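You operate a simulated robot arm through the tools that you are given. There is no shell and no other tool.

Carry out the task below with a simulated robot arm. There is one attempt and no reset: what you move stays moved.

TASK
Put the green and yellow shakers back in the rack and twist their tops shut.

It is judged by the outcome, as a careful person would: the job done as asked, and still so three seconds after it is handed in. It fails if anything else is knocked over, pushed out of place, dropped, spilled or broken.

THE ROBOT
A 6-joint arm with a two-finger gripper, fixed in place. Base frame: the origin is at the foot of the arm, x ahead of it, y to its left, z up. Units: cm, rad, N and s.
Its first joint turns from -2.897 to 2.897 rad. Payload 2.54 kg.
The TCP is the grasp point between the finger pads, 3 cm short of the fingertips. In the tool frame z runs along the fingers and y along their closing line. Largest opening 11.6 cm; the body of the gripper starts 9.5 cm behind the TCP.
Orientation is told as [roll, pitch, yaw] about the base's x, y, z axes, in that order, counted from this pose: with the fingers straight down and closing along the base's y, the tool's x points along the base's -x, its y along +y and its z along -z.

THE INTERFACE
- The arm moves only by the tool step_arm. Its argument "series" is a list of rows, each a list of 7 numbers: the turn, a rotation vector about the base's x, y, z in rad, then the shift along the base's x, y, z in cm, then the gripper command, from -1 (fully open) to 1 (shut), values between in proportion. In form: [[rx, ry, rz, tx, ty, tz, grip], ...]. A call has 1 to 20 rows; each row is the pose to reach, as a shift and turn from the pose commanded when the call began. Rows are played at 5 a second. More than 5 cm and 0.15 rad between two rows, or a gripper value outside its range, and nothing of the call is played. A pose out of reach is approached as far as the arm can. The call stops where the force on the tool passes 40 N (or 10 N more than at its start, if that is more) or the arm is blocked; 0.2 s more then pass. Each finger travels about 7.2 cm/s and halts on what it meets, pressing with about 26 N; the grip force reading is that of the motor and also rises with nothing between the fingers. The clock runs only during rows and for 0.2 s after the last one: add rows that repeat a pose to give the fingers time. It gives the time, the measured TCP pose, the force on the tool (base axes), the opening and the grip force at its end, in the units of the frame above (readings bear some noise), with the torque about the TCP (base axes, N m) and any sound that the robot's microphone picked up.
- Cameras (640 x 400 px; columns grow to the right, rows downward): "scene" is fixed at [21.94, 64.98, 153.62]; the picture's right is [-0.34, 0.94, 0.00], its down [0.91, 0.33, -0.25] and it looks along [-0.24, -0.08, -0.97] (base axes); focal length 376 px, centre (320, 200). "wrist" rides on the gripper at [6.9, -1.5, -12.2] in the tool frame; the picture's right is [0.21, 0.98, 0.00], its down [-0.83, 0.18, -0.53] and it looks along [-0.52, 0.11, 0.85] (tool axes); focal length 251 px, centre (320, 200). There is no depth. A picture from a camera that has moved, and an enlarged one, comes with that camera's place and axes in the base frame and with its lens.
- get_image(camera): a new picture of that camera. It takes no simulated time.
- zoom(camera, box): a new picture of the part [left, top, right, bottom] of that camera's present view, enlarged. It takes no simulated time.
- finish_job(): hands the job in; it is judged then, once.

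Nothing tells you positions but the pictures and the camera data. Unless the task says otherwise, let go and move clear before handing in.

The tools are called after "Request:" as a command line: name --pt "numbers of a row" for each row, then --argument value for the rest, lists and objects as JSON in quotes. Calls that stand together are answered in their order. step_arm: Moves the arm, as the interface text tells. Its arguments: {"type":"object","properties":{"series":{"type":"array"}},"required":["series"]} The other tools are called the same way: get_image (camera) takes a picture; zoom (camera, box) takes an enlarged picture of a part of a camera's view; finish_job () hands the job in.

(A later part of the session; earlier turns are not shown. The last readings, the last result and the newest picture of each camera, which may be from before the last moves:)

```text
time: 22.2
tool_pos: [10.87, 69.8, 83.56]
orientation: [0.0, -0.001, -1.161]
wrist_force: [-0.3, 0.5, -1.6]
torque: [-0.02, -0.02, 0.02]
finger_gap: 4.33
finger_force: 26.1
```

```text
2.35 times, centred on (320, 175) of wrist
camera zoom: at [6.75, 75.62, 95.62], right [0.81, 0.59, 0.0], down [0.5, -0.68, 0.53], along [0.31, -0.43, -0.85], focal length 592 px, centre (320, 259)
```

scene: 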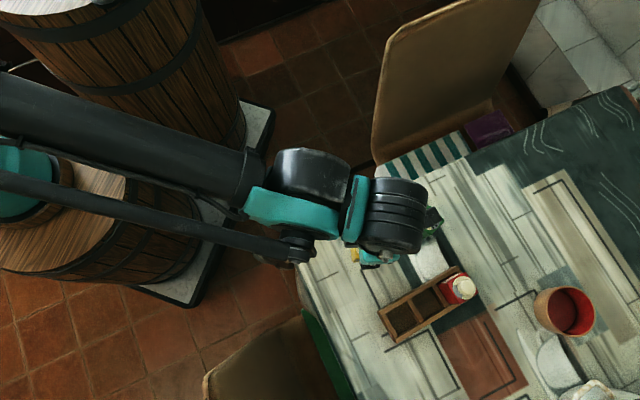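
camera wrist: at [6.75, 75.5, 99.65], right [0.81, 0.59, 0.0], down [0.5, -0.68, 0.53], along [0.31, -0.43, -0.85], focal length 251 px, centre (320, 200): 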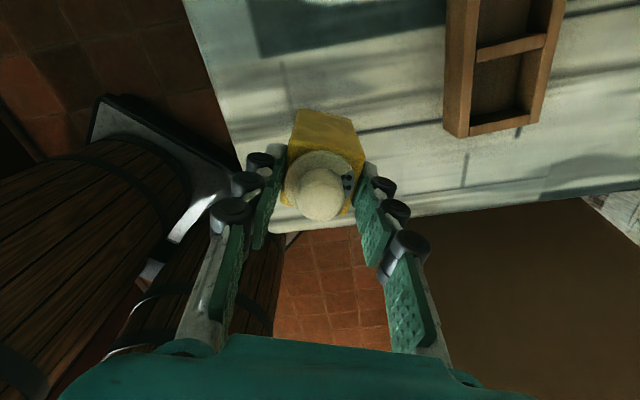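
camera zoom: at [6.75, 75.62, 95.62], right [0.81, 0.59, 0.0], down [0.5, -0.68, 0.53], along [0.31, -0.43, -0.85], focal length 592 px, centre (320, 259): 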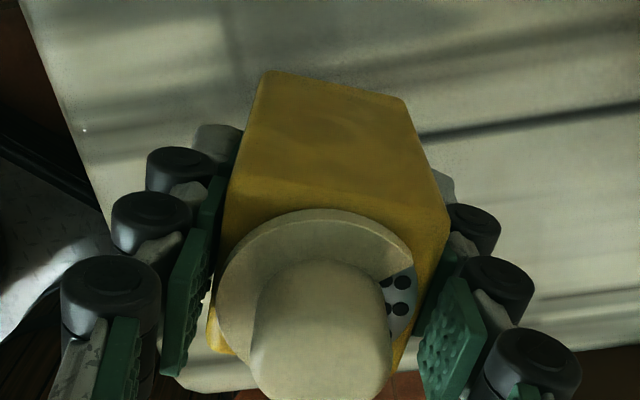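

Held securely with no slip. I'll raise it above rack height, then carry it over slot 1 (near (20.5, 81.3)) while turning +0.45 rad to line up with the rack.

Request:
step_arm --pt "0 0 0 0 0 1.0 1" --pt "0 0 0 0 0 2.0 1" --pt "0 0 0 0 0 3.0 1" --pt "0 0 0 0 0 4.0 1" --pt "0 0 0 0 0 4.5 1" --pt "0 0 0.05 1.0 1.2 4.5 1" --pt "0 0 0.1 2.1 2.6 4.5 1" --pt "0 0 0.15 3.2 3.9 4.5 1" --pt "0 0 0.2 4.3 5.2 4.5 1" --pt "0 0 0.25 5.4 6.5 4.5 1" --pt "0 0 0.3 6.5 7.8 4.5 1" --pt "0 0 0.35 7.6 9.2 4.5 1" --pt "0 0 0.4 8.7 10.5 4.5 1" --pt "0 0 0.448 9.55 11.55 4.5 1" --pt "0 0 0.448 9.55 11.55 4.5 1"

Request:
get_image --camera "wrist"

Request:
get_image --camera "scene"

```text
time: 25.4
tool_pos: [20.24, 81.28, 88.07]
orientation: [0.0, -0.002, -0.712]
wrist_force: [-0.3, -0.6, -1.6]
torque: [0.01, 0.01, 0.01]
finger_gap: 4.32
finger_force: 25.6
```

```text
taken
camera wrist: at [14.09, 84.71, 100.14], right [0.48, 0.88, 0.0], down [0.74, -0.4, 0.53], along [0.47, -0.25, -0.85], focal length 251 px, centre (320, 200)
```

wrist: 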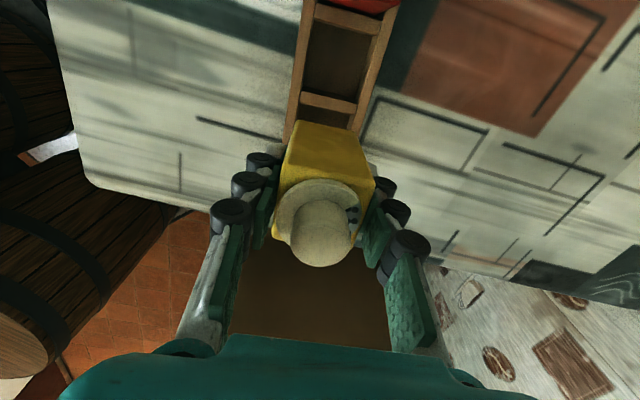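

```text
taken
```

scene: 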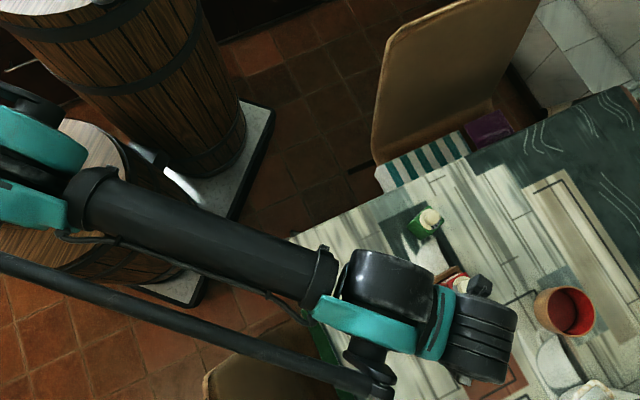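

Request:
zoom --camera "wrist" --box '[230, 0, 430, 200]'

Request:
zoom --camera "wrist" --box '[260, 70, 400, 170]'

```text
2.00 times, centred on (330, 100) of wrist
camera zoom: at [14.09, 84.71, 100.14], right [0.48, 0.88, 0.0], down [0.74, -0.4, 0.53], along [0.47, -0.25, -0.85], focal length 503 px, centre (300, 400)
```

zoom: 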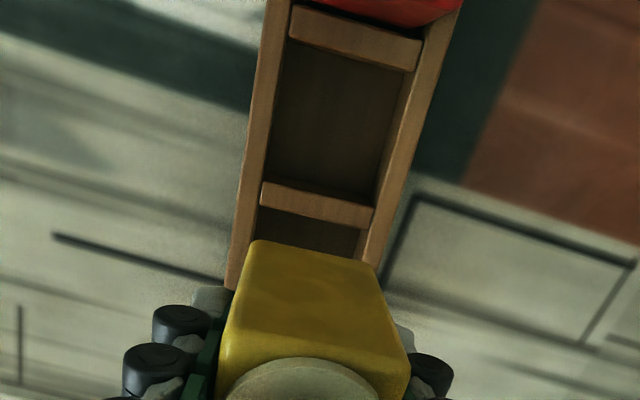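

```text
4.00 times, centred on (330, 120) of wrist
camera zoom: at [14.09, 84.71, 100.14], right [0.48, 0.88, 0.0], down [0.74, -0.4, 0.53], along [0.47, -0.25, -0.85], focal length 1006 px, centre (280, 520)
```

zoom: 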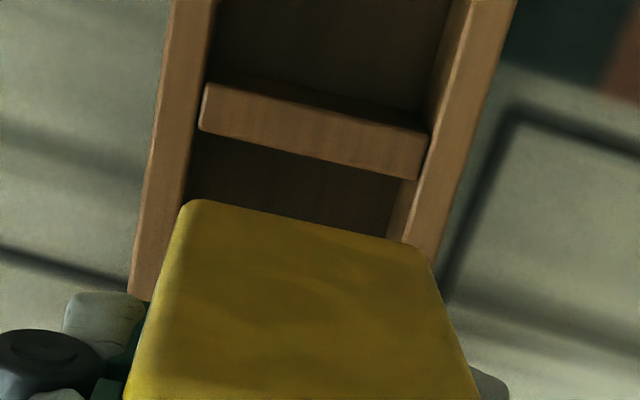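

Request:
zoom --camera "wrist" --box '[250, 110, 400, 280]'

Request:
zoom --camera "scene" --box '[380, 260, 540, 400]'

```text
2.35 times, centred on (325, 195) of wrist
camera zoom: at [14.09, 84.71, 100.14], right [0.48, 0.88, 0.0], down [0.74, -0.4, 0.53], along [0.47, -0.25, -0.85], focal length 592 px, centre (308, 212)
```

zoom: 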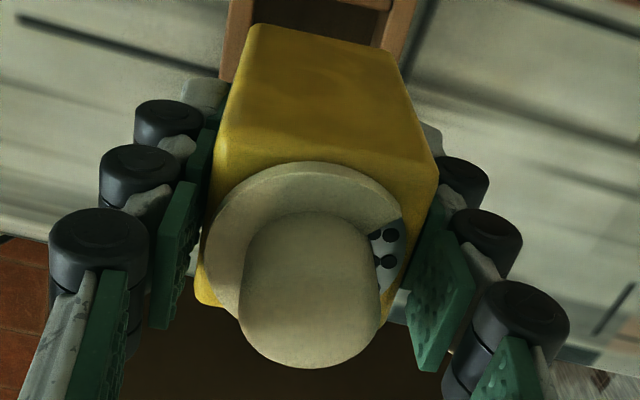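

```text
2.86 times, centred on (460, 330) of scene
camera zoom: at [21.94, 64.98, 153.62], right [-0.34, 0.94, 0.0], down [0.91, 0.33, -0.25], along [-0.24, -0.08, -0.97], focal length 1073 px, centre (-80, -171)
```

zoom: 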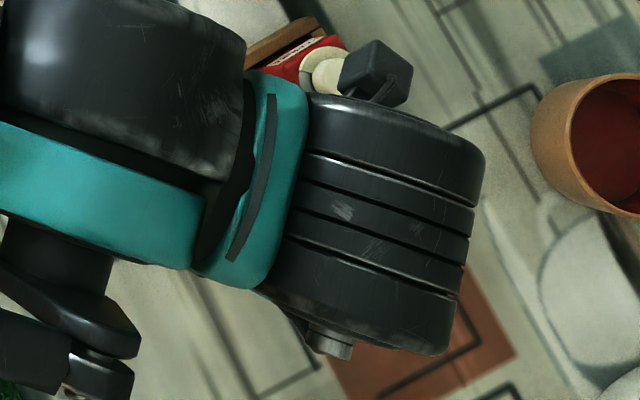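

I have a view of the shaker over slot 1 and want to measure the lateral alignment precisely before lowering. Zooming in on the slot edges.

Request:
zoom --camera "wrist" --box '[285, 60, 375, 140]'

Request:
zoom --camera "wrist" --box '[280, 0, 410, 80]'

```text
5.00 times, centred on (330, 100) of wrist
camera zoom: at [14.09, 84.71, 100.14], right [0.48, 0.88, 0.0], down [0.74, -0.4, 0.53], along [0.47, -0.25, -0.85], focal length 1257 px, centre (270, 700)
```

zoom: 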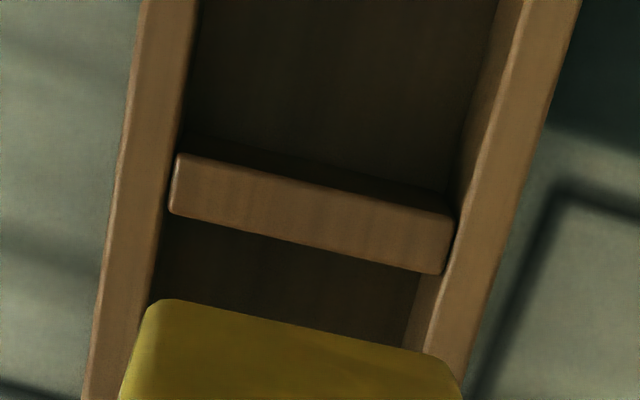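

```text
4.92 times, centred on (345, 40) of wrist
camera zoom: at [14.09, 84.71, 100.14], right [0.48, 0.88, 0.0], down [0.74, -0.4, 0.53], along [0.47, -0.25, -0.85], focal length 1238 px, centre (197, 988)
```

zoom: 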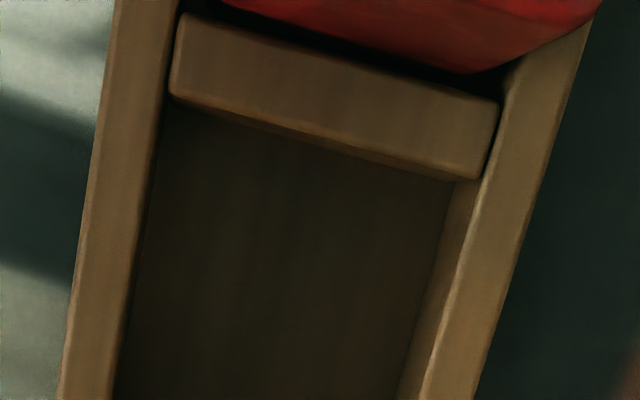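

The shaker is aligned with the rack in yaw and needs about +0.22 cm in x to be centred over slot 1. I'll apply that and lower to just above the rack to re-check.

Request:
step_arm --pt "0 0 0 0.22 0.0 0 1" --pt "0 0 0 0.22 0.0 -1 1" --pt "0 0 0 0.22 0.0 -2 1" --pt "0 0 0 0.22 0.0 -3 1" --pt "0 0 0 0.22 0.0 -4 1" --pt "0 0 0 0.22 0.0 -4 1"

Request:
zoom --camera "wrist" --box '[250, 60, 410, 280]'

Request:
zoom --camera "wrist" --box '[270, 70, 370, 150]'

```text
time: 26.8
tool_pos: [20.7, 81.25, 84.0]
orientation: [-0.001, 0.0, -0.712]
wrist_force: [0.4, 0.4, -0.7]
torque: [0.01, 0.0, 0.01]
finger_gap: 4.34
finger_force: 26.2
```

```text
1.82 times, centred on (330, 170) of wrist
camera zoom: at [14.39, 84.71, 96.17], right [0.48, 0.88, 0.0], down [0.74, -0.4, 0.53], along [0.47, -0.25, -0.85], focal length 457 px, centre (302, 254)
```

zoom: 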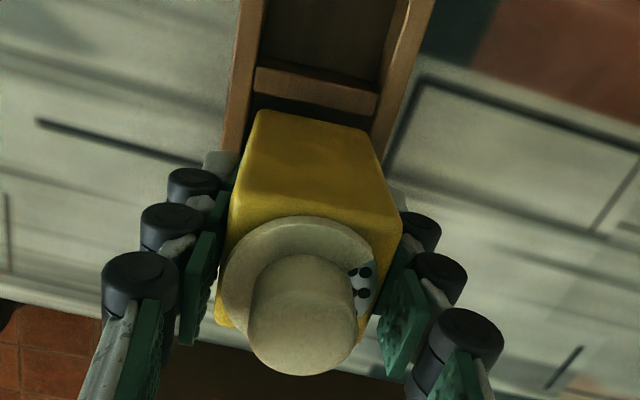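

```text
5.00 times, centred on (320, 110) of wrist
camera zoom: at [14.39, 84.71, 96.17], right [0.48, 0.88, 0.0], down [0.74, -0.4, 0.53], along [0.47, -0.25, -0.85], focal length 1257 px, centre (320, 650)
```

zoom: 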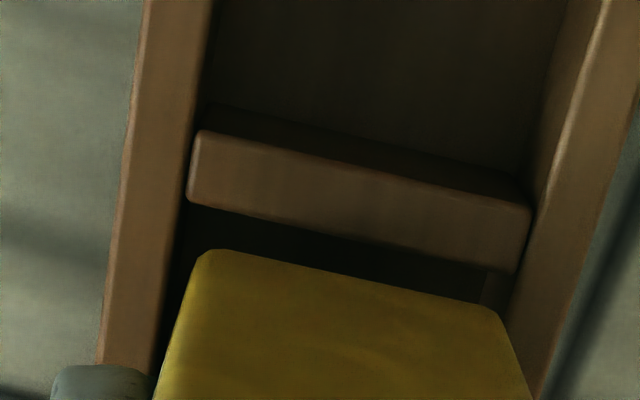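

Both sides now have roughly 0.3 cm clearance. I'll lower into the slot in small steps while watching the force.

Request:
step_arm --pt "0 0 0 -0.06 0.05 -0.4 1" --pt "0 0 0 -0.06 0.05 -0.8 1" --pt "0 0 0 -0.06 0.05 -1.2 1" --pt "0 0 0 -0.06 0.05 -1.6 1" --pt "0 0 0 -0.06 0.05 -2.0 1" --pt "0 0 0 -0.06 0.05 -2.0 1"

Request:
zoom --camera "wrist" --box '[250, 60, 410, 280]'

Request:
zoom --camera "wrist" --box '[270, 70, 370, 150]'

```text
time: 28.2
tool_pos: [20.63, 81.44, 82.12]
orientation: [0.0, 0.001, -0.712]
wrist_force: [-0.2, 0.5, -2.3]
torque: [0.02, -0.03, 0.0]
finger_gap: 4.31
finger_force: 25.5
```

```text
1.82 times, centred on (330, 170) of wrist
camera zoom: at [14.35, 84.82, 94.1], right [0.48, 0.88, 0.0], down [0.74, -0.4, 0.53], along [0.47, -0.25, -0.85], focal length 457 px, centre (302, 254)
```

zoom: 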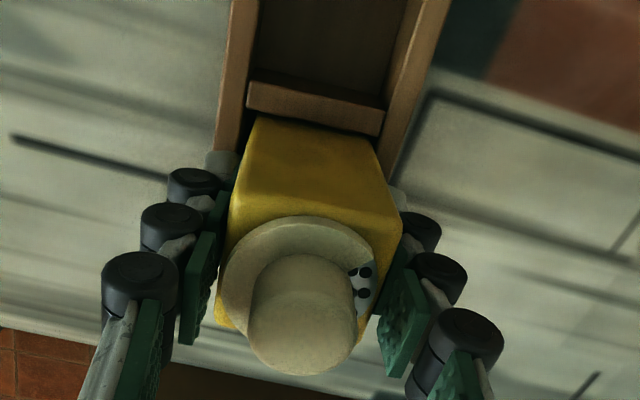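

```text
5.00 times, centred on (320, 110) of wrist
camera zoom: at [14.35, 84.82, 94.1], right [0.48, 0.88, 0.0], down [0.74, -0.4, 0.53], along [0.47, -0.25, -0.85], focal length 1257 px, centre (320, 650)
```

zoom: 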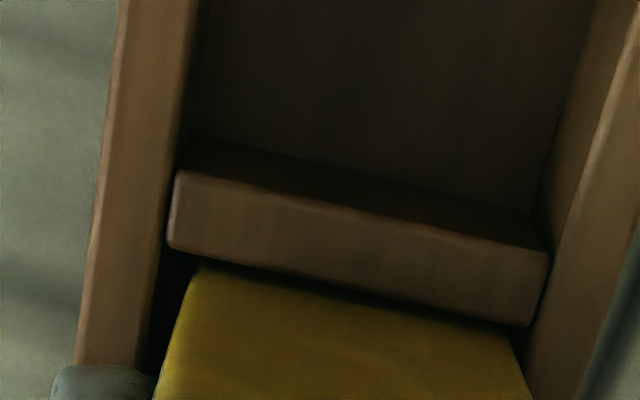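

The body is entering the slot freely with no contact force. Continuing down slowly until it seats.

Request:
step_arm --pt "0 0 0 0 0 -0.3 1" --pt "0 0 0 0 0 -0.6 1" --pt "0 0 0 0 0 -0.8 1" --pt "0 0 0 0 0 -0.8 1"

Request:
zoom --camera "wrist" --box '[250, 60, 410, 280]'

```text
time: 29.2
tool_pos: [20.62, 81.37, 81.4]
orientation: [0.002, 0.001, -0.712]
wrist_force: [-0.2, 5.8, 20.9]
torque: [0.21, -0.02, 0.05]
finger_gap: 4.34
finger_force: 25.8
```

```text
1.82 times, centred on (330, 170) of wrist
camera zoom: at [14.35, 84.81, 93.43], right [0.48, 0.88, 0.0], down [0.74, -0.4, 0.53], along [0.47, -0.25, -0.85], focal length 457 px, centre (302, 254)
```

zoom: 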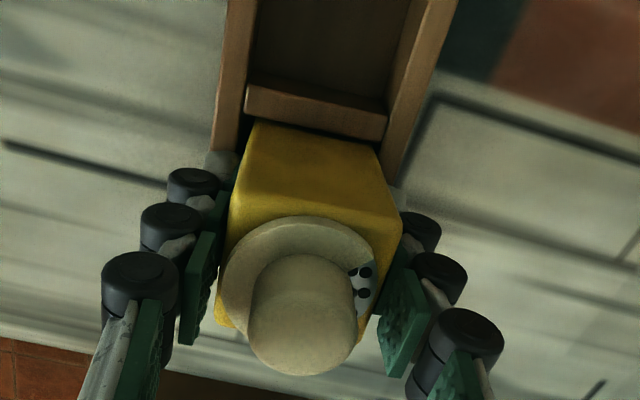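

Request:
zoom --camera "wrist" --box '[260, 110, 310, 180]'

Request:
zoom --camera "wrist" --box '[350, 120, 410, 190]'

Request:
zoom --camera "wrist" --box '[290, 0, 430, 110]'

Request:
get_image --camera "scene"

```text
5.71 times, centred on (285, 145) of wrist
camera zoom: at [14.35, 84.81, 93.43], right [0.48, 0.88, 0.0], down [0.74, -0.4, 0.53], along [0.47, -0.25, -0.85], focal length 1437 px, centre (520, 514)
```

zoom: 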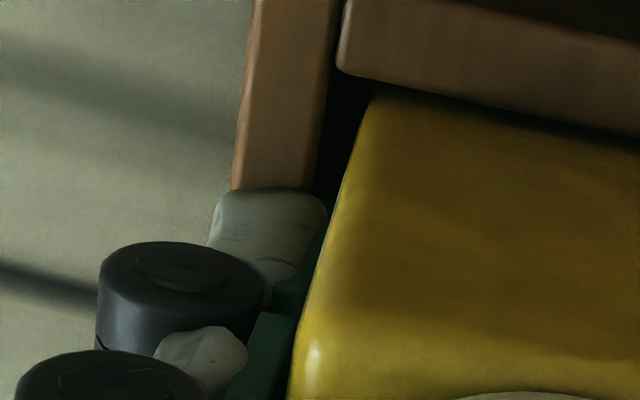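

```text
5.71 times, centred on (380, 155) of wrist
camera zoom: at [14.35, 84.81, 93.43], right [0.48, 0.88, 0.0], down [0.74, -0.4, 0.53], along [0.47, -0.25, -0.85], focal length 1437 px, centre (-23, 457)
```

zoom: 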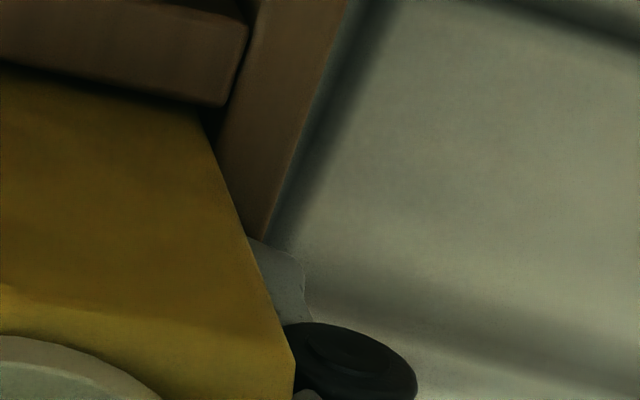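

```text
3.64 times, centred on (360, 55) of wrist
camera zoom: at [14.35, 84.81, 93.43], right [0.48, 0.88, 0.0], down [0.74, -0.4, 0.53], along [0.47, -0.25, -0.85], focal length 914 px, centre (174, 727)
```

zoom: 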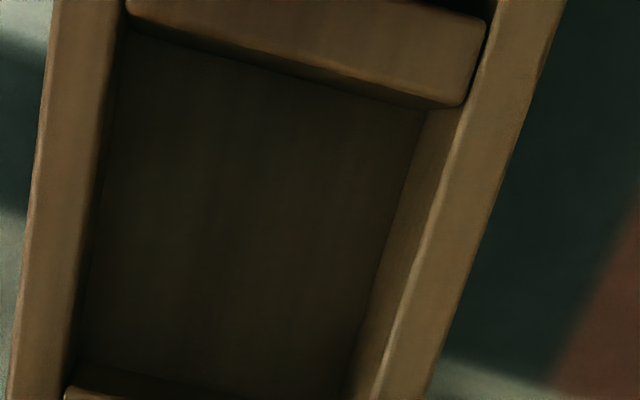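

```text
taken
```

scene: 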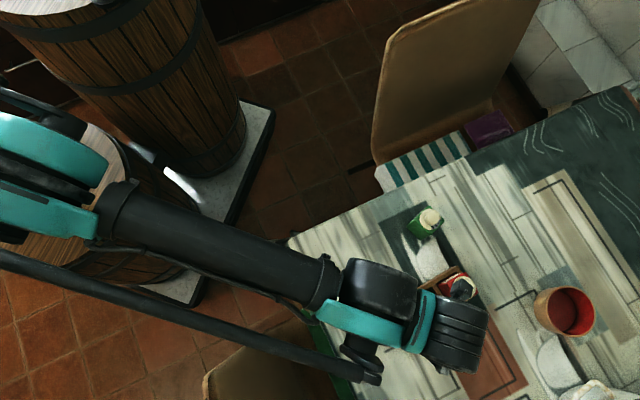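

There's contact at TCP z≈81.4 with a sideways push of about 6 N in +y, so something is rubbing. I'll back up slightly, shift +y a little, and come down again.

Request:
step_arm --pt "0 0 0 0 0 0.3 1" --pt "0 0 0 0 0 0.6 1" --pt "0 0 0 0 0.15 0.6 1" --pt "0 0 0 0 0.15 0.6 1"

Request:
zoom --camera "wrist" --box '[260, 90, 380, 180]'

```text
time: 30.2
tool_pos: [20.48, 81.52, 81.81]
orientation: [-0.001, -0.001, -0.712]
wrist_force: [-1.0, -2.9, -1.9]
torque: [-0.13, 0.05, 0.04]
finger_gap: 4.34
finger_force: 26.2
```

```text
4.44 times, centred on (320, 135) of wrist
camera zoom: at [14.36, 85.0, 93.92], right [0.48, 0.88, 0.0], down [0.74, -0.4, 0.53], along [0.47, -0.25, -0.85], focal length 1118 px, centre (320, 489)
```

zoom: 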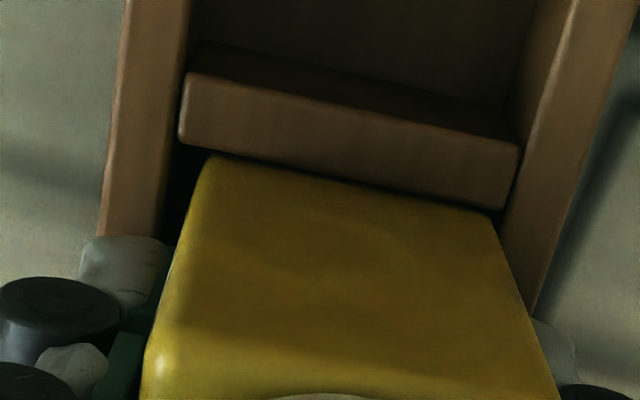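

Request:
step_arm --pt "0 0 0 0 -0.07 0 1" --pt "0 0 0 0 -0.07 -0.2 1" --pt "0 0 0 0 -0.07 -0.4 1" --pt "0 0 0 0 -0.07 -0.5 1" --pt "0 0 0 0 -0.07 -0.5 1"

Request:
zoom --camera "wrist" --box '[260, 90, 380, 180]'

```text
time: 31.4
tool_pos: [20.56, 81.38, 81.35]
orientation: [0.0, 0.0, -0.713]
wrist_force: [0.3, 0.5, 0.9]
torque: [0.02, 0.04, -0.02]
finger_gap: 4.3
finger_force: 25.8
```

```text
4.44 times, centred on (320, 135) of wrist
camera zoom: at [14.41, 84.91, 93.45], right [0.48, 0.88, 0.0], down [0.74, -0.4, 0.53], along [0.47, -0.25, -0.85], focal length 1118 px, centre (320, 489)
```

zoom: 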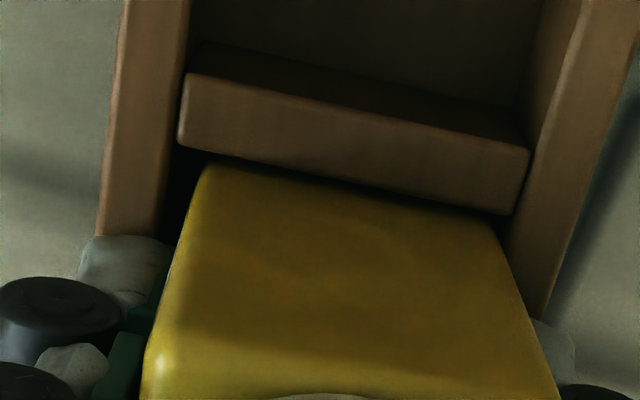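

Lateral rub is gone. Continuing down in tiny steps.

Request:
step_arm --pt "0 0 0 0 0 -0.1 1" --pt "0 0 0 0 0 -0.2 1" --pt "0 0 0 0 0 -0.2 1"

Request:
zoom --camera "wrist" --box '[250, 60, 410, 280]'

```text
time: 32.3
tool_pos: [20.65, 81.61, 81.38]
orientation: [0.002, 0.001, -0.713]
wrist_force: [-0.5, -1.7, 12.7]
torque: [-0.14, 0.09, -0.01]
finger_gap: 4.3
finger_force: 26.2
stopped in row 3: the force on the tool passed its limit at 41 N (the readings are from after the stop); the commanded pose is now the measured one
```

```text
1.82 times, centred on (330, 170) of wrist
camera zoom: at [14.4, 84.86, 93.44], right [0.48, 0.88, 0.0], down [0.74, -0.4, 0.53], along [0.47, -0.25, -0.85], focal length 457 px, centre (302, 254)
```

zoom: 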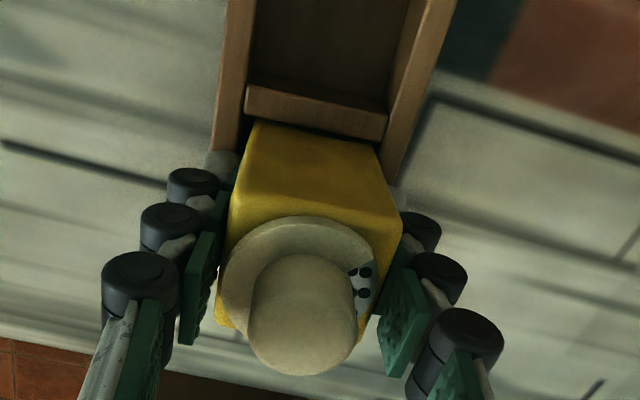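

The body is well inside the slot (bottom about 1.5–2 cm below the rack top), and this is a hard contact, so it's seated or the fingertips are on the planks. I'll relieve the pressure and release gently, only opening slightly.

Request:
step_arm --pt "0 0 0 0 -0.05 0.15 1" --pt "0 0 0 0 -0.05 0.15 1"

Request:
step_arm --pt "0 0 0 0 0 0 0.2" --pt "0 0 0 0 0 0 0.15" --pt "0 0 0 0 0 0 0.1" --pt "0 0 0 0 0 0 0.05" --pt "0 0 0 0 0 0 0.05"

Request:
zoom --camera "wrist" --box '[250, 60, 410, 280]'

```text
time: 32.9
tool_pos: [20.74, 81.41, 81.35]
orientation: [0.003, 0.0, -0.713]
wrist_force: [-1.3, 0.7, 0.1]
torque: [-0.04, 0.09, -0.04]
finger_gap: 4.33
finger_force: 25.8
```

```text
time: 34.1
tool_pos: [20.7, 81.56, 81.35]
orientation: [0.003, 0.0, -0.713]
wrist_force: [-0.2, 0.3, -0.5]
torque: [0.02, 0.04, 0.01]
finger_gap: 5.5
finger_force: 0.0
```

```text
1.82 times, centred on (330, 170) of wrist
camera zoom: at [14.44, 84.86, 93.48], right [0.48, 0.88, 0.0], down [0.74, -0.4, 0.53], along [0.47, -0.25, -0.85], focal length 457 px, centre (302, 254)
```

zoom: 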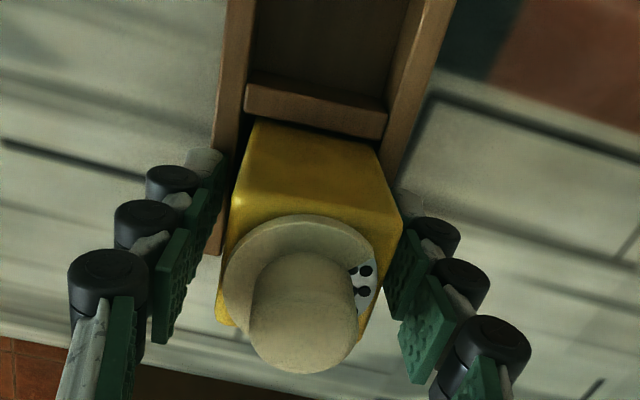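

The shaker stayed put when released, so it was seated on the rack floor. I'll rise straight up and check it.

Request:
step_arm --pt "0 0 0 0 0 1 0.05" --pt "0 0 0 0 0 2.5 0.0" --pt "0 0 0 0 0 4.5 0.0" --pt "0 0 0 0 0 6.5 0.0" --pt "0 0 0 0 0 8.5 0.0" --pt "0 0 0 0 0 10.5 0.0" --pt "0 0 0 0 0 12 0.0" --pt "0 0 0 0 0 12 0.0"

Request:
get_image --camera "wrist"

Request:
get_image --camera "scene"

```text
time: 35.9
tool_pos: [20.63, 81.48, 93.56]
orientation: [0.002, 0.0, -0.712]
wrist_force: [-0.3, 0.3, -0.2]
torque: [0.0, 0.0, -0.03]
finger_gap: 5.81
finger_force: 0.1
```

```text
taken
camera wrist: at [14.37, 84.83, 105.67], right [0.48, 0.88, 0.0], down [0.74, -0.4, 0.53], along [0.47, -0.25, -0.85], focal length 251 px, centre (320, 200)
```

wrist: 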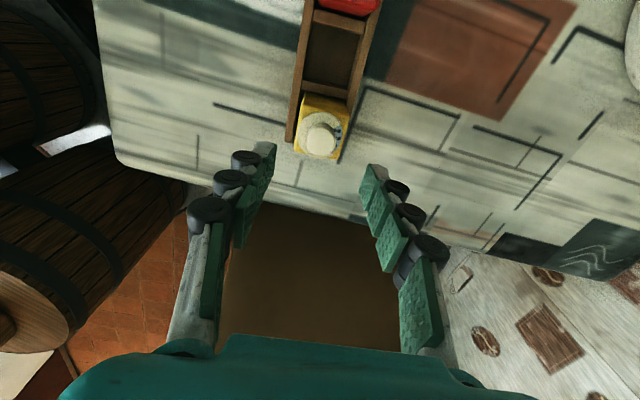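

```text
taken
```

scene: 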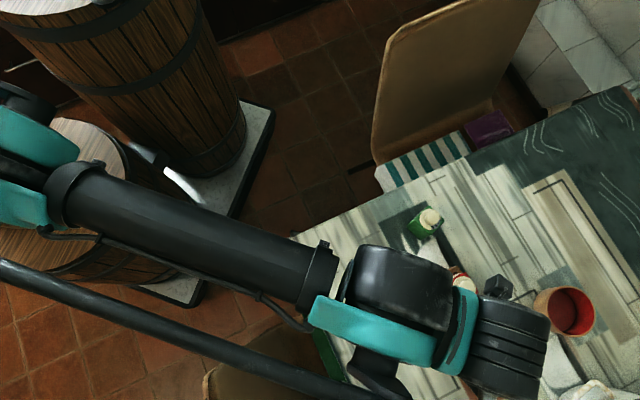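

Request:
zoom --camera "wrist" --box '[265, 0, 405, 180]'

Request:
zoom --camera "wrist" --box '[285, 80, 365, 170]'

```text
2.22 times, centred on (335, 90) of wrist
camera zoom: at [14.37, 84.83, 105.67], right [0.48, 0.88, 0.0], down [0.74, -0.4, 0.53], along [0.47, -0.25, -0.85], focal length 559 px, centre (287, 444)
```

zoom: 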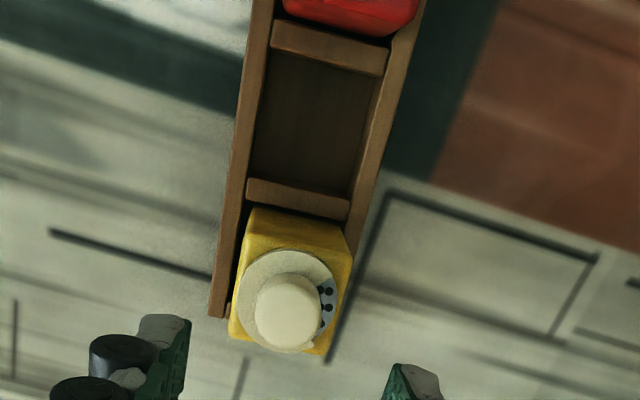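

```text
4.44 times, centred on (325, 125) of wrist
camera zoom: at [14.37, 84.83, 105.67], right [0.48, 0.88, 0.0], down [0.74, -0.4, 0.53], along [0.47, -0.25, -0.85], focal length 1118 px, centre (298, 533)
```

zoom: 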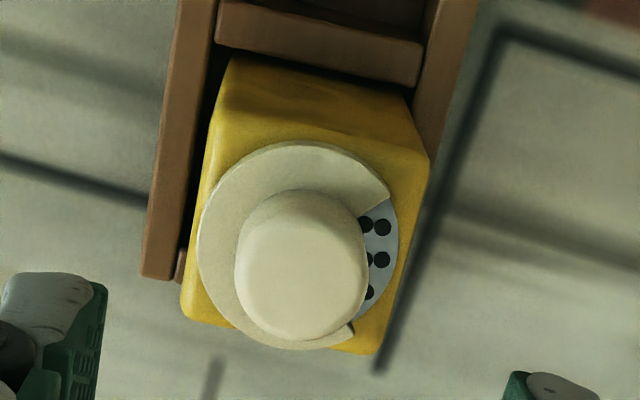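

The yellow shaker stands upright in slot 1. Next I'll go above the green shaker at about (1.15, 80.15), turning so the fingers close across its labelled faces (about 67°).

Request:
step_arm --pt "0 0 0.03 -1.95 -0.13 0.15 0.0" --pt "0 0 0.06 -3.9 -0.26 0.3 -0.2" --pt "0 0 0.09 -5.85 -0.39 0.45 -0.4" --pt "0 0 0.12 -7.8 -0.52 0.6 -0.6" --pt "0 0 0.15 -9.75 -0.65 0.75 -0.6" --pt "0 0 0.18 -11.7 -0.78 0.9 -0.6" --pt "0 0 0.21 -13.65 -0.91 1.05 -0.6" --pt "0 0 0.25 -15.6 -1.04 1.2 -0.6" --pt "0 0 0.28 -17.55 -1.17 1.35 -0.6" --pt "0 0 0.311 -19.45 -1.3 1.5 -0.6" --pt "0 0 0.311 -19.45 -1.3 1.5 -0.6"

Request:
get_image --camera "wrist"

Request:
zoom --camera "scene" --box '[360, 250, 490, 350]'

```text
time: 38.3
tool_pos: [1.08, 80.12, 94.7]
orientation: [0.003, 0.0, -0.402]
wrist_force: [0.1, -0.2, -0.1]
torque: [-0.02, -0.02, 0.01]
finger_gap: 9.27
finger_force: 0.2
```

```text
taken
camera wrist: at [-5.9, 81.49, 106.95], right [0.18, 0.98, 0.0], down [0.83, -0.16, 0.53], along [0.52, -0.1, -0.85], focal length 251 px, centre (320, 200)
```

wrist: 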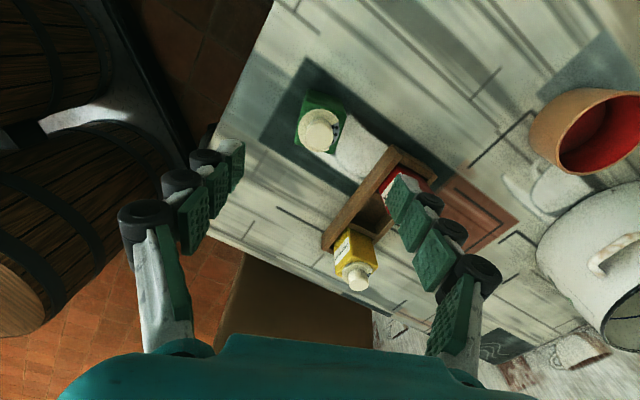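

```text
4.00 times, centred on (425, 300) of scene
camera zoom: at [21.94, 64.98, 153.62], right [-0.34, 0.94, 0.0], down [0.91, 0.33, -0.25], along [-0.24, -0.08, -0.97], focal length 1502 px, centre (-100, -200)
```

zoom: 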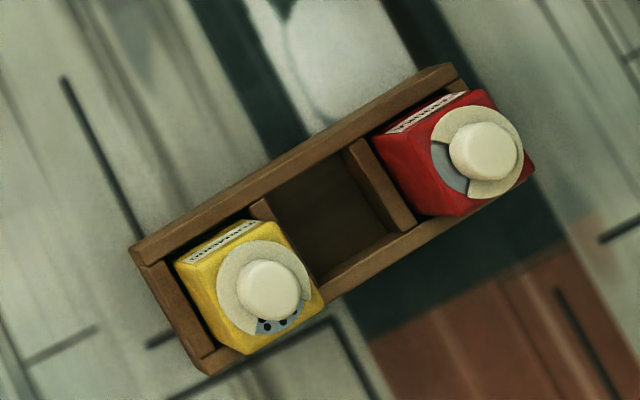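

Yellow sits in the rack just like red, and the rack hasn't moved. Now a close look at the green shaker.

Request:
zoom --camera "wrist" --box '[285, 85, 365, 165]'

Request:
zoom --camera "scene" --box '[400, 195, 456, 245]'

```text
5.00 times, centred on (325, 125) of wrist
camera zoom: at [-5.9, 81.49, 106.95], right [0.18, 0.98, 0.0], down [0.83, -0.16, 0.53], along [0.52, -0.1, -0.85], focal length 1257 px, centre (295, 575)
```

zoom: 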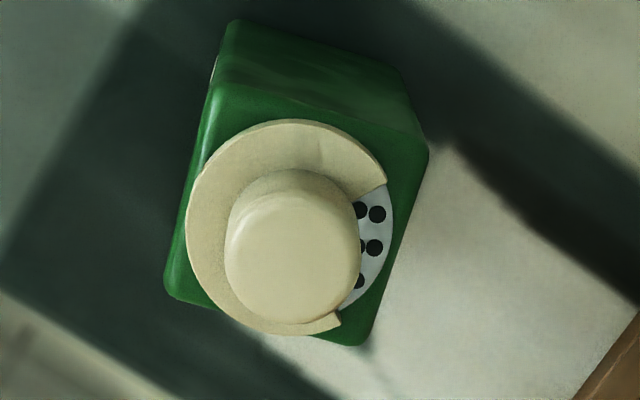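

```text
8.00 times, centred on (428, 220) of scene
camera zoom: at [21.94, 64.98, 153.62], right [-0.34, 0.94, 0.0], down [0.91, 0.33, -0.25], along [-0.24, -0.08, -0.97], focal length 3005 px, centre (-544, 40)
```

zoom: 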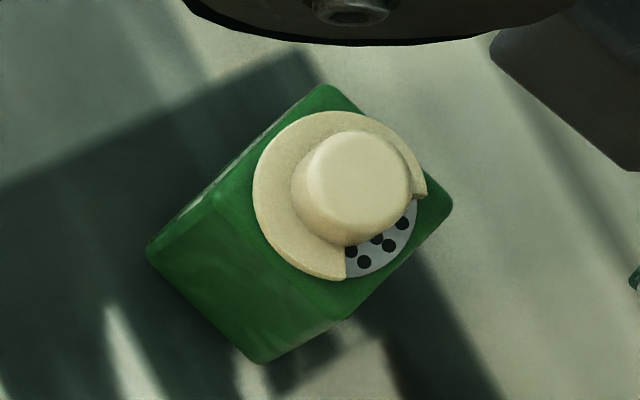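

The green body faces are at about 64°, centred near (1.25, 80.1). I'll correct the turn by −0.05 rad and descend around it.

Request:
step_arm --pt "0 0 -0.05 0.2 -0.04 -2.5 -0.6" --pt "0 0 -0.05 0.2 -0.04 -5 -0.6" --pt "0 0 -0.05 0.2 -0.04 -7.5 -0.6" --pt "0 0 -0.05 0.2 -0.04 -10 -0.6" --pt "0 0 -0.05 0.2 -0.04 -12.5 -0.6" --pt "0 0 -0.05 0.2 -0.04 -14.25 -0.6" --pt "0 0 -0.05 0.2 -0.04 -14.25 -0.6"

Request:
get_image --camera "wrist"

```text
time: 39.9
tool_pos: [1.36, 80.02, 80.57]
orientation: [0.002, -0.001, -0.454]
wrist_force: [-1.1, -0.1, 0.1]
torque: [0.04, 0.02, -0.02]
finger_gap: 9.3
finger_force: 0.1
```

```text
taken
camera wrist: at [-5.6, 81.65, 92.64], right [0.23, 0.97, 0.0], down [0.82, -0.2, 0.53], along [0.52, -0.12, -0.85], focal length 251 px, centre (320, 200)
```

wrist: 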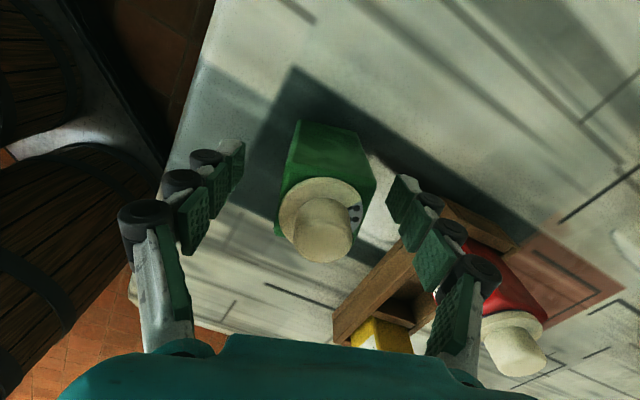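

Request:
step_arm --pt "0 0 0 0 0 0 -0.2" --pt "0 0 0 0 0 0 0.0" --pt "0 0 0 0 0 0 0.1" --pt "0 0 0 0 0 0 0.17" --pt "0 0 0 0 0 0 0.23" --pt "0 0 0 0 0 0 0.3" --pt "0 0 0 0 0 0 0.4" --pt "0 0 0 0 0 0 1" --pt "0 0 0 0 0 0 1" --pt "0 0 0 0 0 0 1" --pt "0 0 0 0 0 0 1"

Request:
zoom --camera "wrist" --box '[220, 90, 420, 280]'

```text
time: 42.3
tool_pos: [1.17, 80.03, 80.56]
orientation: [0.003, -0.002, -0.452]
wrist_force: [0.6, 1.7, 3.7]
torque: [0.04, 0.0, -0.01]
finger_gap: 4.31
finger_force: 26.2
```

```text
2.11 times, centred on (320, 185) of wrist
camera zoom: at [-5.6, 81.65, 92.67], right [0.23, 0.97, 0.0], down [0.82, -0.2, 0.53], along [0.52, -0.12, -0.85], focal length 529 px, centre (320, 232)
```

zoom: 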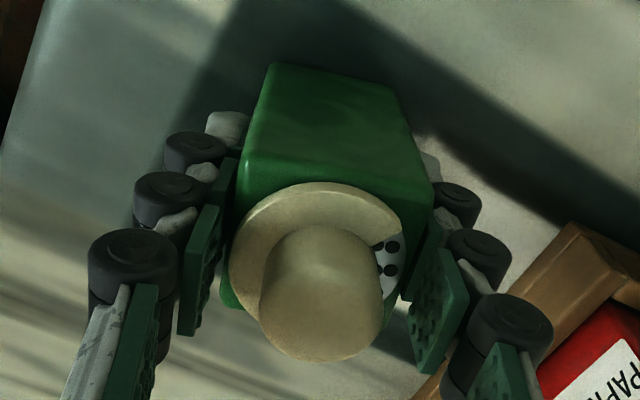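

Gripped. I'll lift in very small steps and check for slip as before.

Request:
step_arm --pt "0 0 0 0 0 0.1 1" --pt "0 0 0 0 0 0.2 1" --pt "0 0 0 0 0 0.3 1" --pt "0 0 0 0 0 0.4 1" --pt "0 0 0 0 0 0.5 1" --pt "0 0 0 0 0 0.6 1" --pt "0 0 0 0 0 0.6 1"

Request:
zoom --camera "wrist" --box '[220, 90, 420, 280]'

```text
time: 43.9
tool_pos: [1.54, 80.17, 81.14]
orientation: [0.002, -0.001, -0.453]
wrist_force: [-0.2, 0.0, -0.8]
torque: [0.0, 0.02, -0.01]
finger_gap: 4.33
finger_force: 26.2
```

```text
2.11 times, centred on (320, 185) of wrist
camera zoom: at [-5.47, 81.8, 93.35], right [0.23, 0.97, 0.0], down [0.82, -0.2, 0.53], along [0.52, -0.12, -0.85], focal length 529 px, centre (320, 232)
```

zoom: 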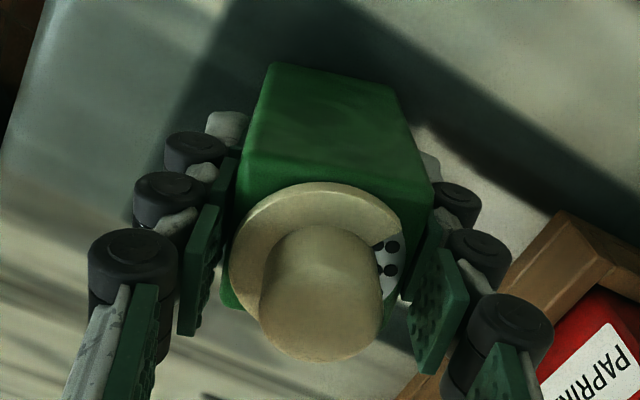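

No slip. Continuing the lift gently.

Request:
step_arm --pt "0 0 0 0 0 0.4 1" --pt "0 0 0 0 0 0.9 1" --pt "0 0 0 0 0 1.5 1" --pt "0 0 0 0 0 2.2 1" --pt "0 0 0 0 0 3.0 1" --pt "0 0 0 0 0 3.8 1" --pt "0 0 0 0 0 4.6 1" --pt "0 0 0 0 0 5.4 1" --pt "0 0 0 0 0 6.2 1" --pt "0 0 0 0 0 7.0 1" --pt "0 0 0 0 0 7.8 1" --pt "0 0 0 0 0 8.6 1" --pt "0 0 0 0 0 9.4 1" --pt "0 0 0 0 0 10.2 1" --pt "0 0 0 0 0 11.0 1" --pt "0 0 0 0 0 11.0 1"

Request:
zoom --camera "wrist" --box '[220, 90, 420, 280]'

```text
time: 47.3
tool_pos: [1.35, 80.12, 92.28]
orientation: [0.002, 0.002, -0.453]
wrist_force: [-0.6, 0.3, -2.1]
torque: [0.03, 0.0, 0.01]
finger_gap: 4.31
finger_force: 26.1
```

```text
2.11 times, centred on (320, 185) of wrist
camera zoom: at [-5.57, 81.83, 104.39], right [0.23, 0.97, 0.0], down [0.82, -0.2, 0.53], along [0.52, -0.12, -0.85], focal length 529 px, centre (320, 232)
```

zoom: 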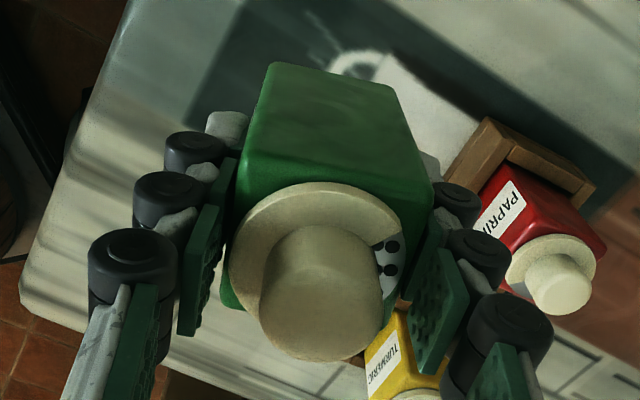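

Green is held securely and high enough to clear the other knobs. Moving over slot 2 (near (16.0, 85.4)) with the turn to the rack's angle.

Request:
step_arm --pt "0 0 -0.03 1.5 0.53 0 1" --pt "0 0 -0.06 3.2 1.15 0 1" --pt "0 0 -0.09 4.9 1.75 0 1" --pt "0 0 -0.12 6.6 2.36 0 1" --pt "0 0 -0.15 8.3 2.97 0 1" --pt "0 0 -0.18 10.0 3.58 0 1" --pt "0 0 -0.21 11.7 4.19 0 1" --pt "0 0 -0.24 13.3 4.77 0 1" --pt "0 0 -0.259 14.68 5.26 0 1" --pt "0 0 -0.259 14.68 5.26 0 1" --pt "0 0 -0.259 14.68 5.26 0 1"

Request:
get_image --camera "wrist"

Request:
zoom --camera "wrist" --box '[250, 60, 410, 280]'

Request:
zoom --camera "wrist" --box '[280, 50, 380, 130]'

```text
time: 49.7
tool_pos: [16.09, 85.5, 92.19]
orientation: [0.003, -0.001, -0.709]
wrist_force: [1.1, -0.6, -2.6]
torque: [0.02, -0.01, -0.03]
finger_gap: 4.31
finger_force: 26.1
```

```text
taken
camera wrist: at [9.92, 88.81, 104.33], right [0.47, 0.88, 0.0], down [0.74, -0.4, 0.53], along [0.47, -0.25, -0.85], focal length 251 px, centre (320, 200)
```

wrist: 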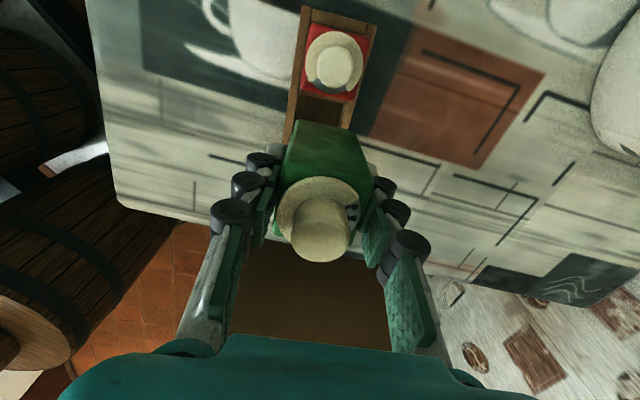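

```text
1.82 times, centred on (330, 170) of wrist
camera zoom: at [9.92, 88.81, 104.33], right [0.47, 0.88, 0.0], down [0.74, -0.4, 0.53], along [0.47, -0.25, -0.85], focal length 457 px, centre (302, 254)
```

zoom: 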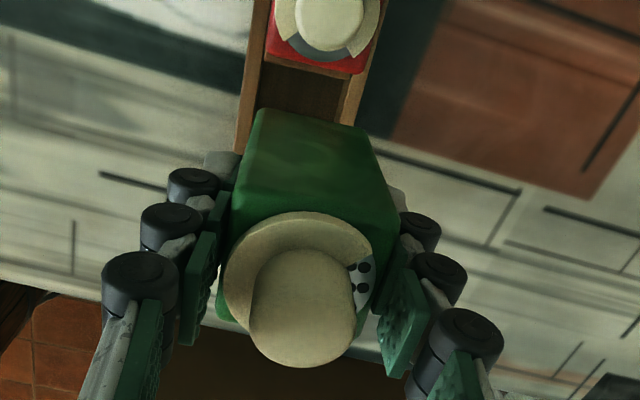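

```text
5.00 times, centred on (330, 90) of wrist
camera zoom: at [9.92, 88.81, 104.33], right [0.47, 0.88, 0.0], down [0.74, -0.4, 0.53], along [0.47, -0.25, -0.85], focal length 1257 px, centre (270, 750)
```

zoom: 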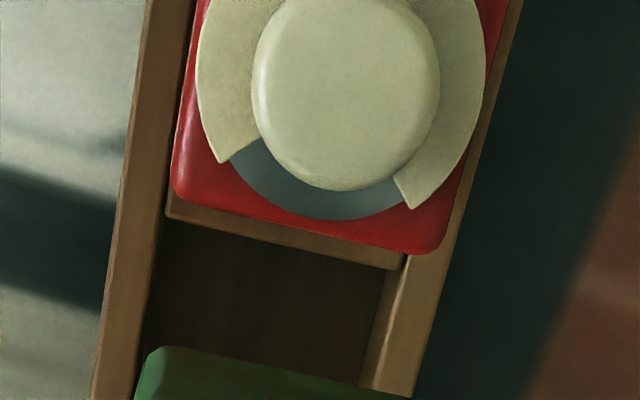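

Slot 2 is nearly centred; it needs about −0.23 cm in y. Applying that and lowering to just above the rack.

Request:
step_arm --pt "0 0 0 0 -0.23 0 1" --pt "0 0 0 0 -0.23 -1 1" --pt "0 0 0 0 -0.23 -2.2 1" --pt "0 0 0 0 -0.23 -3.4 1" --pt "0 0 0 0 -0.23 -4.6 1" --pt "0 0 0 0 -0.23 -5.8 1" --pt "0 0 0 0 -0.23 -7.0 1" --pt "0 0 0 0 -0.23 -7.6 1" --pt "0 0 0 0 -0.23 -7.6 1"

Request:
zoom --camera "wrist" --box '[250, 60, 410, 280]'

Request:
zoom --camera "wrist" --box '[270, 70, 370, 150]'

```text
time: 51.7
tool_pos: [16.05, 85.34, 84.67]
orientation: [0.001, 0.001, -0.709]
wrist_force: [0.1, 0.4, -1.8]
torque: [-0.02, 0.05, 0.03]
finger_gap: 4.31
finger_force: 26.4
```

```text
1.82 times, centred on (330, 170) of wrist
camera zoom: at [9.78, 88.58, 96.71], right [0.47, 0.88, 0.0], down [0.74, -0.4, 0.53], along [0.47, -0.25, -0.85], focal length 457 px, centre (302, 254)
```

zoom: 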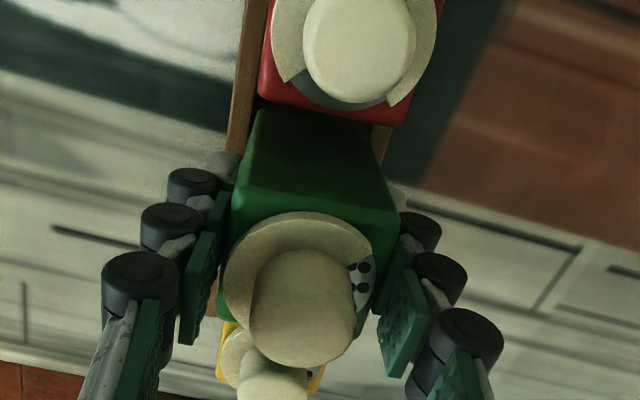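

```text
5.00 times, centred on (320, 110) of wrist
camera zoom: at [9.78, 88.58, 96.71], right [0.47, 0.88, 0.0], down [0.74, -0.4, 0.53], along [0.47, -0.25, -0.85], focal length 1257 px, centre (320, 650)
```

zoom: 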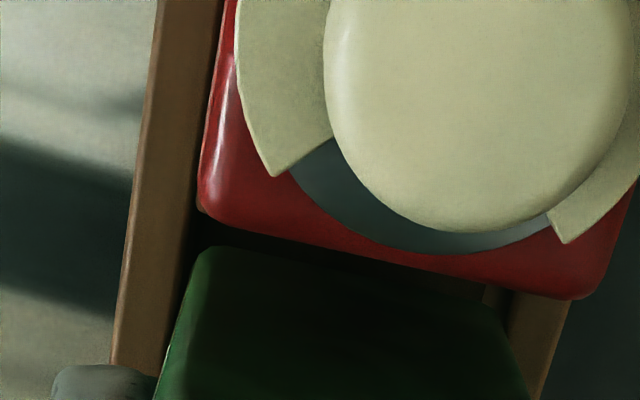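

Centred to within about 0.5 mm across and with about 0.4 cm fore and aft. Lowering into slot 2 in small steps with force monitoring.

Request:
step_arm --pt "0 0 0 0 0.04 -0.4 1" --pt "0 0 0 0 0.04 -0.8 1" --pt "0 0 0 0 0.04 -1.2 1" --pt "0 0 0 0 0.04 -1.6 1" --pt "0 0 0 0 0.04 -2.0 1" --pt "0 0 0 0 0.04 -2.4 1" --pt "0 0 0 0 0.04 -2.4 1"

Request:
zoom --camera "wrist" --box '[250, 60, 410, 280]'

```text
time: 53.3
tool_pos: [16.08, 85.27, 82.18]
orientation: [0.002, 0.0, -0.71]
wrist_force: [-0.8, 0.1, -2.0]
torque: [0.01, -0.02, 0.0]
finger_gap: 4.33
finger_force: 25.9
```

```text
1.82 times, centred on (330, 170) of wrist
camera zoom: at [9.84, 88.62, 94.29], right [0.47, 0.88, 0.0], down [0.74, -0.4, 0.53], along [0.47, -0.25, -0.85], focal length 457 px, centre (302, 254)
```

zoom: 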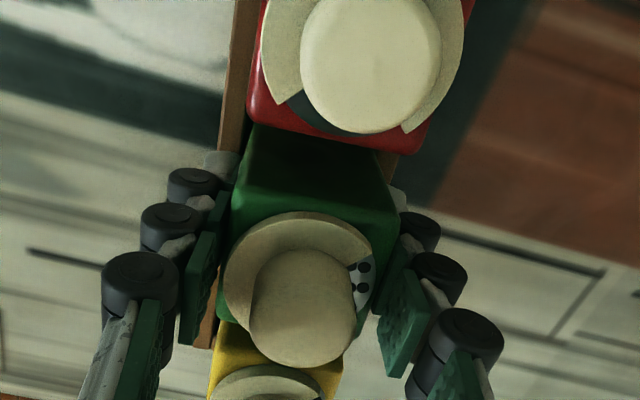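

Request:
step_arm --pt "0 0 0 0 0 -0.2 1" --pt "0 0 0 0 0 -0.4 1" --pt "0 0 0 0 0 -0.5 1" --pt "0 0 0 0 0 -0.5 1"

Request:
zoom --camera "wrist" --box '[250, 60, 410, 280]'

```text
time: 54.3
tool_pos: [16.09, 85.25, 81.77]
orientation: [0.001, 0.0, -0.71]
wrist_force: [0.3, 0.1, -1.4]
torque: [-0.02, 0.0, 0.0]
finger_gap: 4.33
finger_force: 26.0
```

```text
1.82 times, centred on (330, 170) of wrist
camera zoom: at [9.8, 88.59, 93.84], right [0.47, 0.88, 0.0], down [0.74, -0.4, 0.53], along [0.47, -0.25, -0.85], focal length 457 px, centre (302, 254)
```

zoom: 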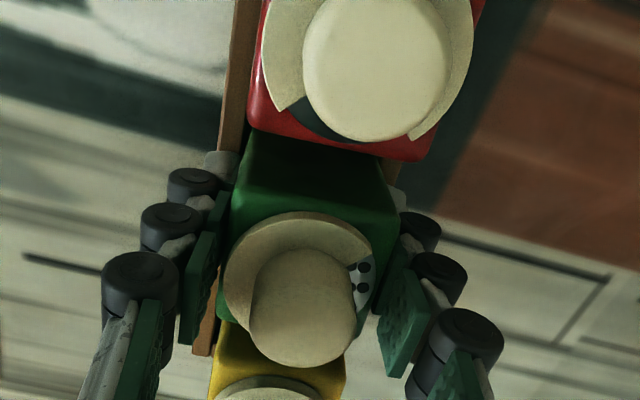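

Request:
step_arm --pt "0 0 0 0 0 -0.1 1" --pt "0 0 0 0 0 -0.2 1" --pt "0 0 0 0 0 -0.2 1"

```text
time: 55.1
tool_pos: [16.05, 85.15, 81.65]
orientation: [0.001, -0.001, -0.711]
wrist_force: [-1.7, 0.7, 5.0]
torque: [-0.02, 0.11, 0.02]
finger_gap: 4.31
finger_force: 26.0
```

Light contact starts at about the expected seating height. One more tiny nudge, then release.

Request:
step_arm --pt "0 0 0 0 0 -0.08 1" --pt "0 0 0 0 0 -0.08 1"

Request:
zoom --camera "wrist" --box '[250, 60, 410, 280]'

```text
time: 55.7
tool_pos: [16.04, 85.24, 81.53]
orientation: [0.002, 0.002, -0.711]
wrist_force: [-3.5, 5.3, 21.4]
torque: [0.19, 0.11, 0.03]
finger_gap: 4.33
finger_force: 26.3
```

```text
1.82 times, centred on (330, 170) of wrist
camera zoom: at [9.84, 88.55, 93.65], right [0.47, 0.88, 0.0], down [0.74, -0.4, 0.53], along [0.47, -0.25, -0.85], focal length 457 px, centre (302, 254)
```

zoom: 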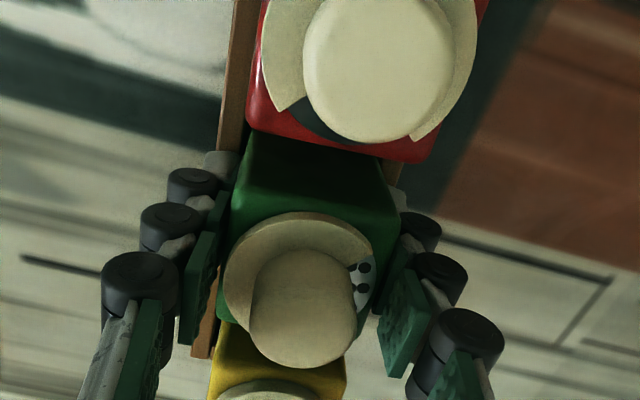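

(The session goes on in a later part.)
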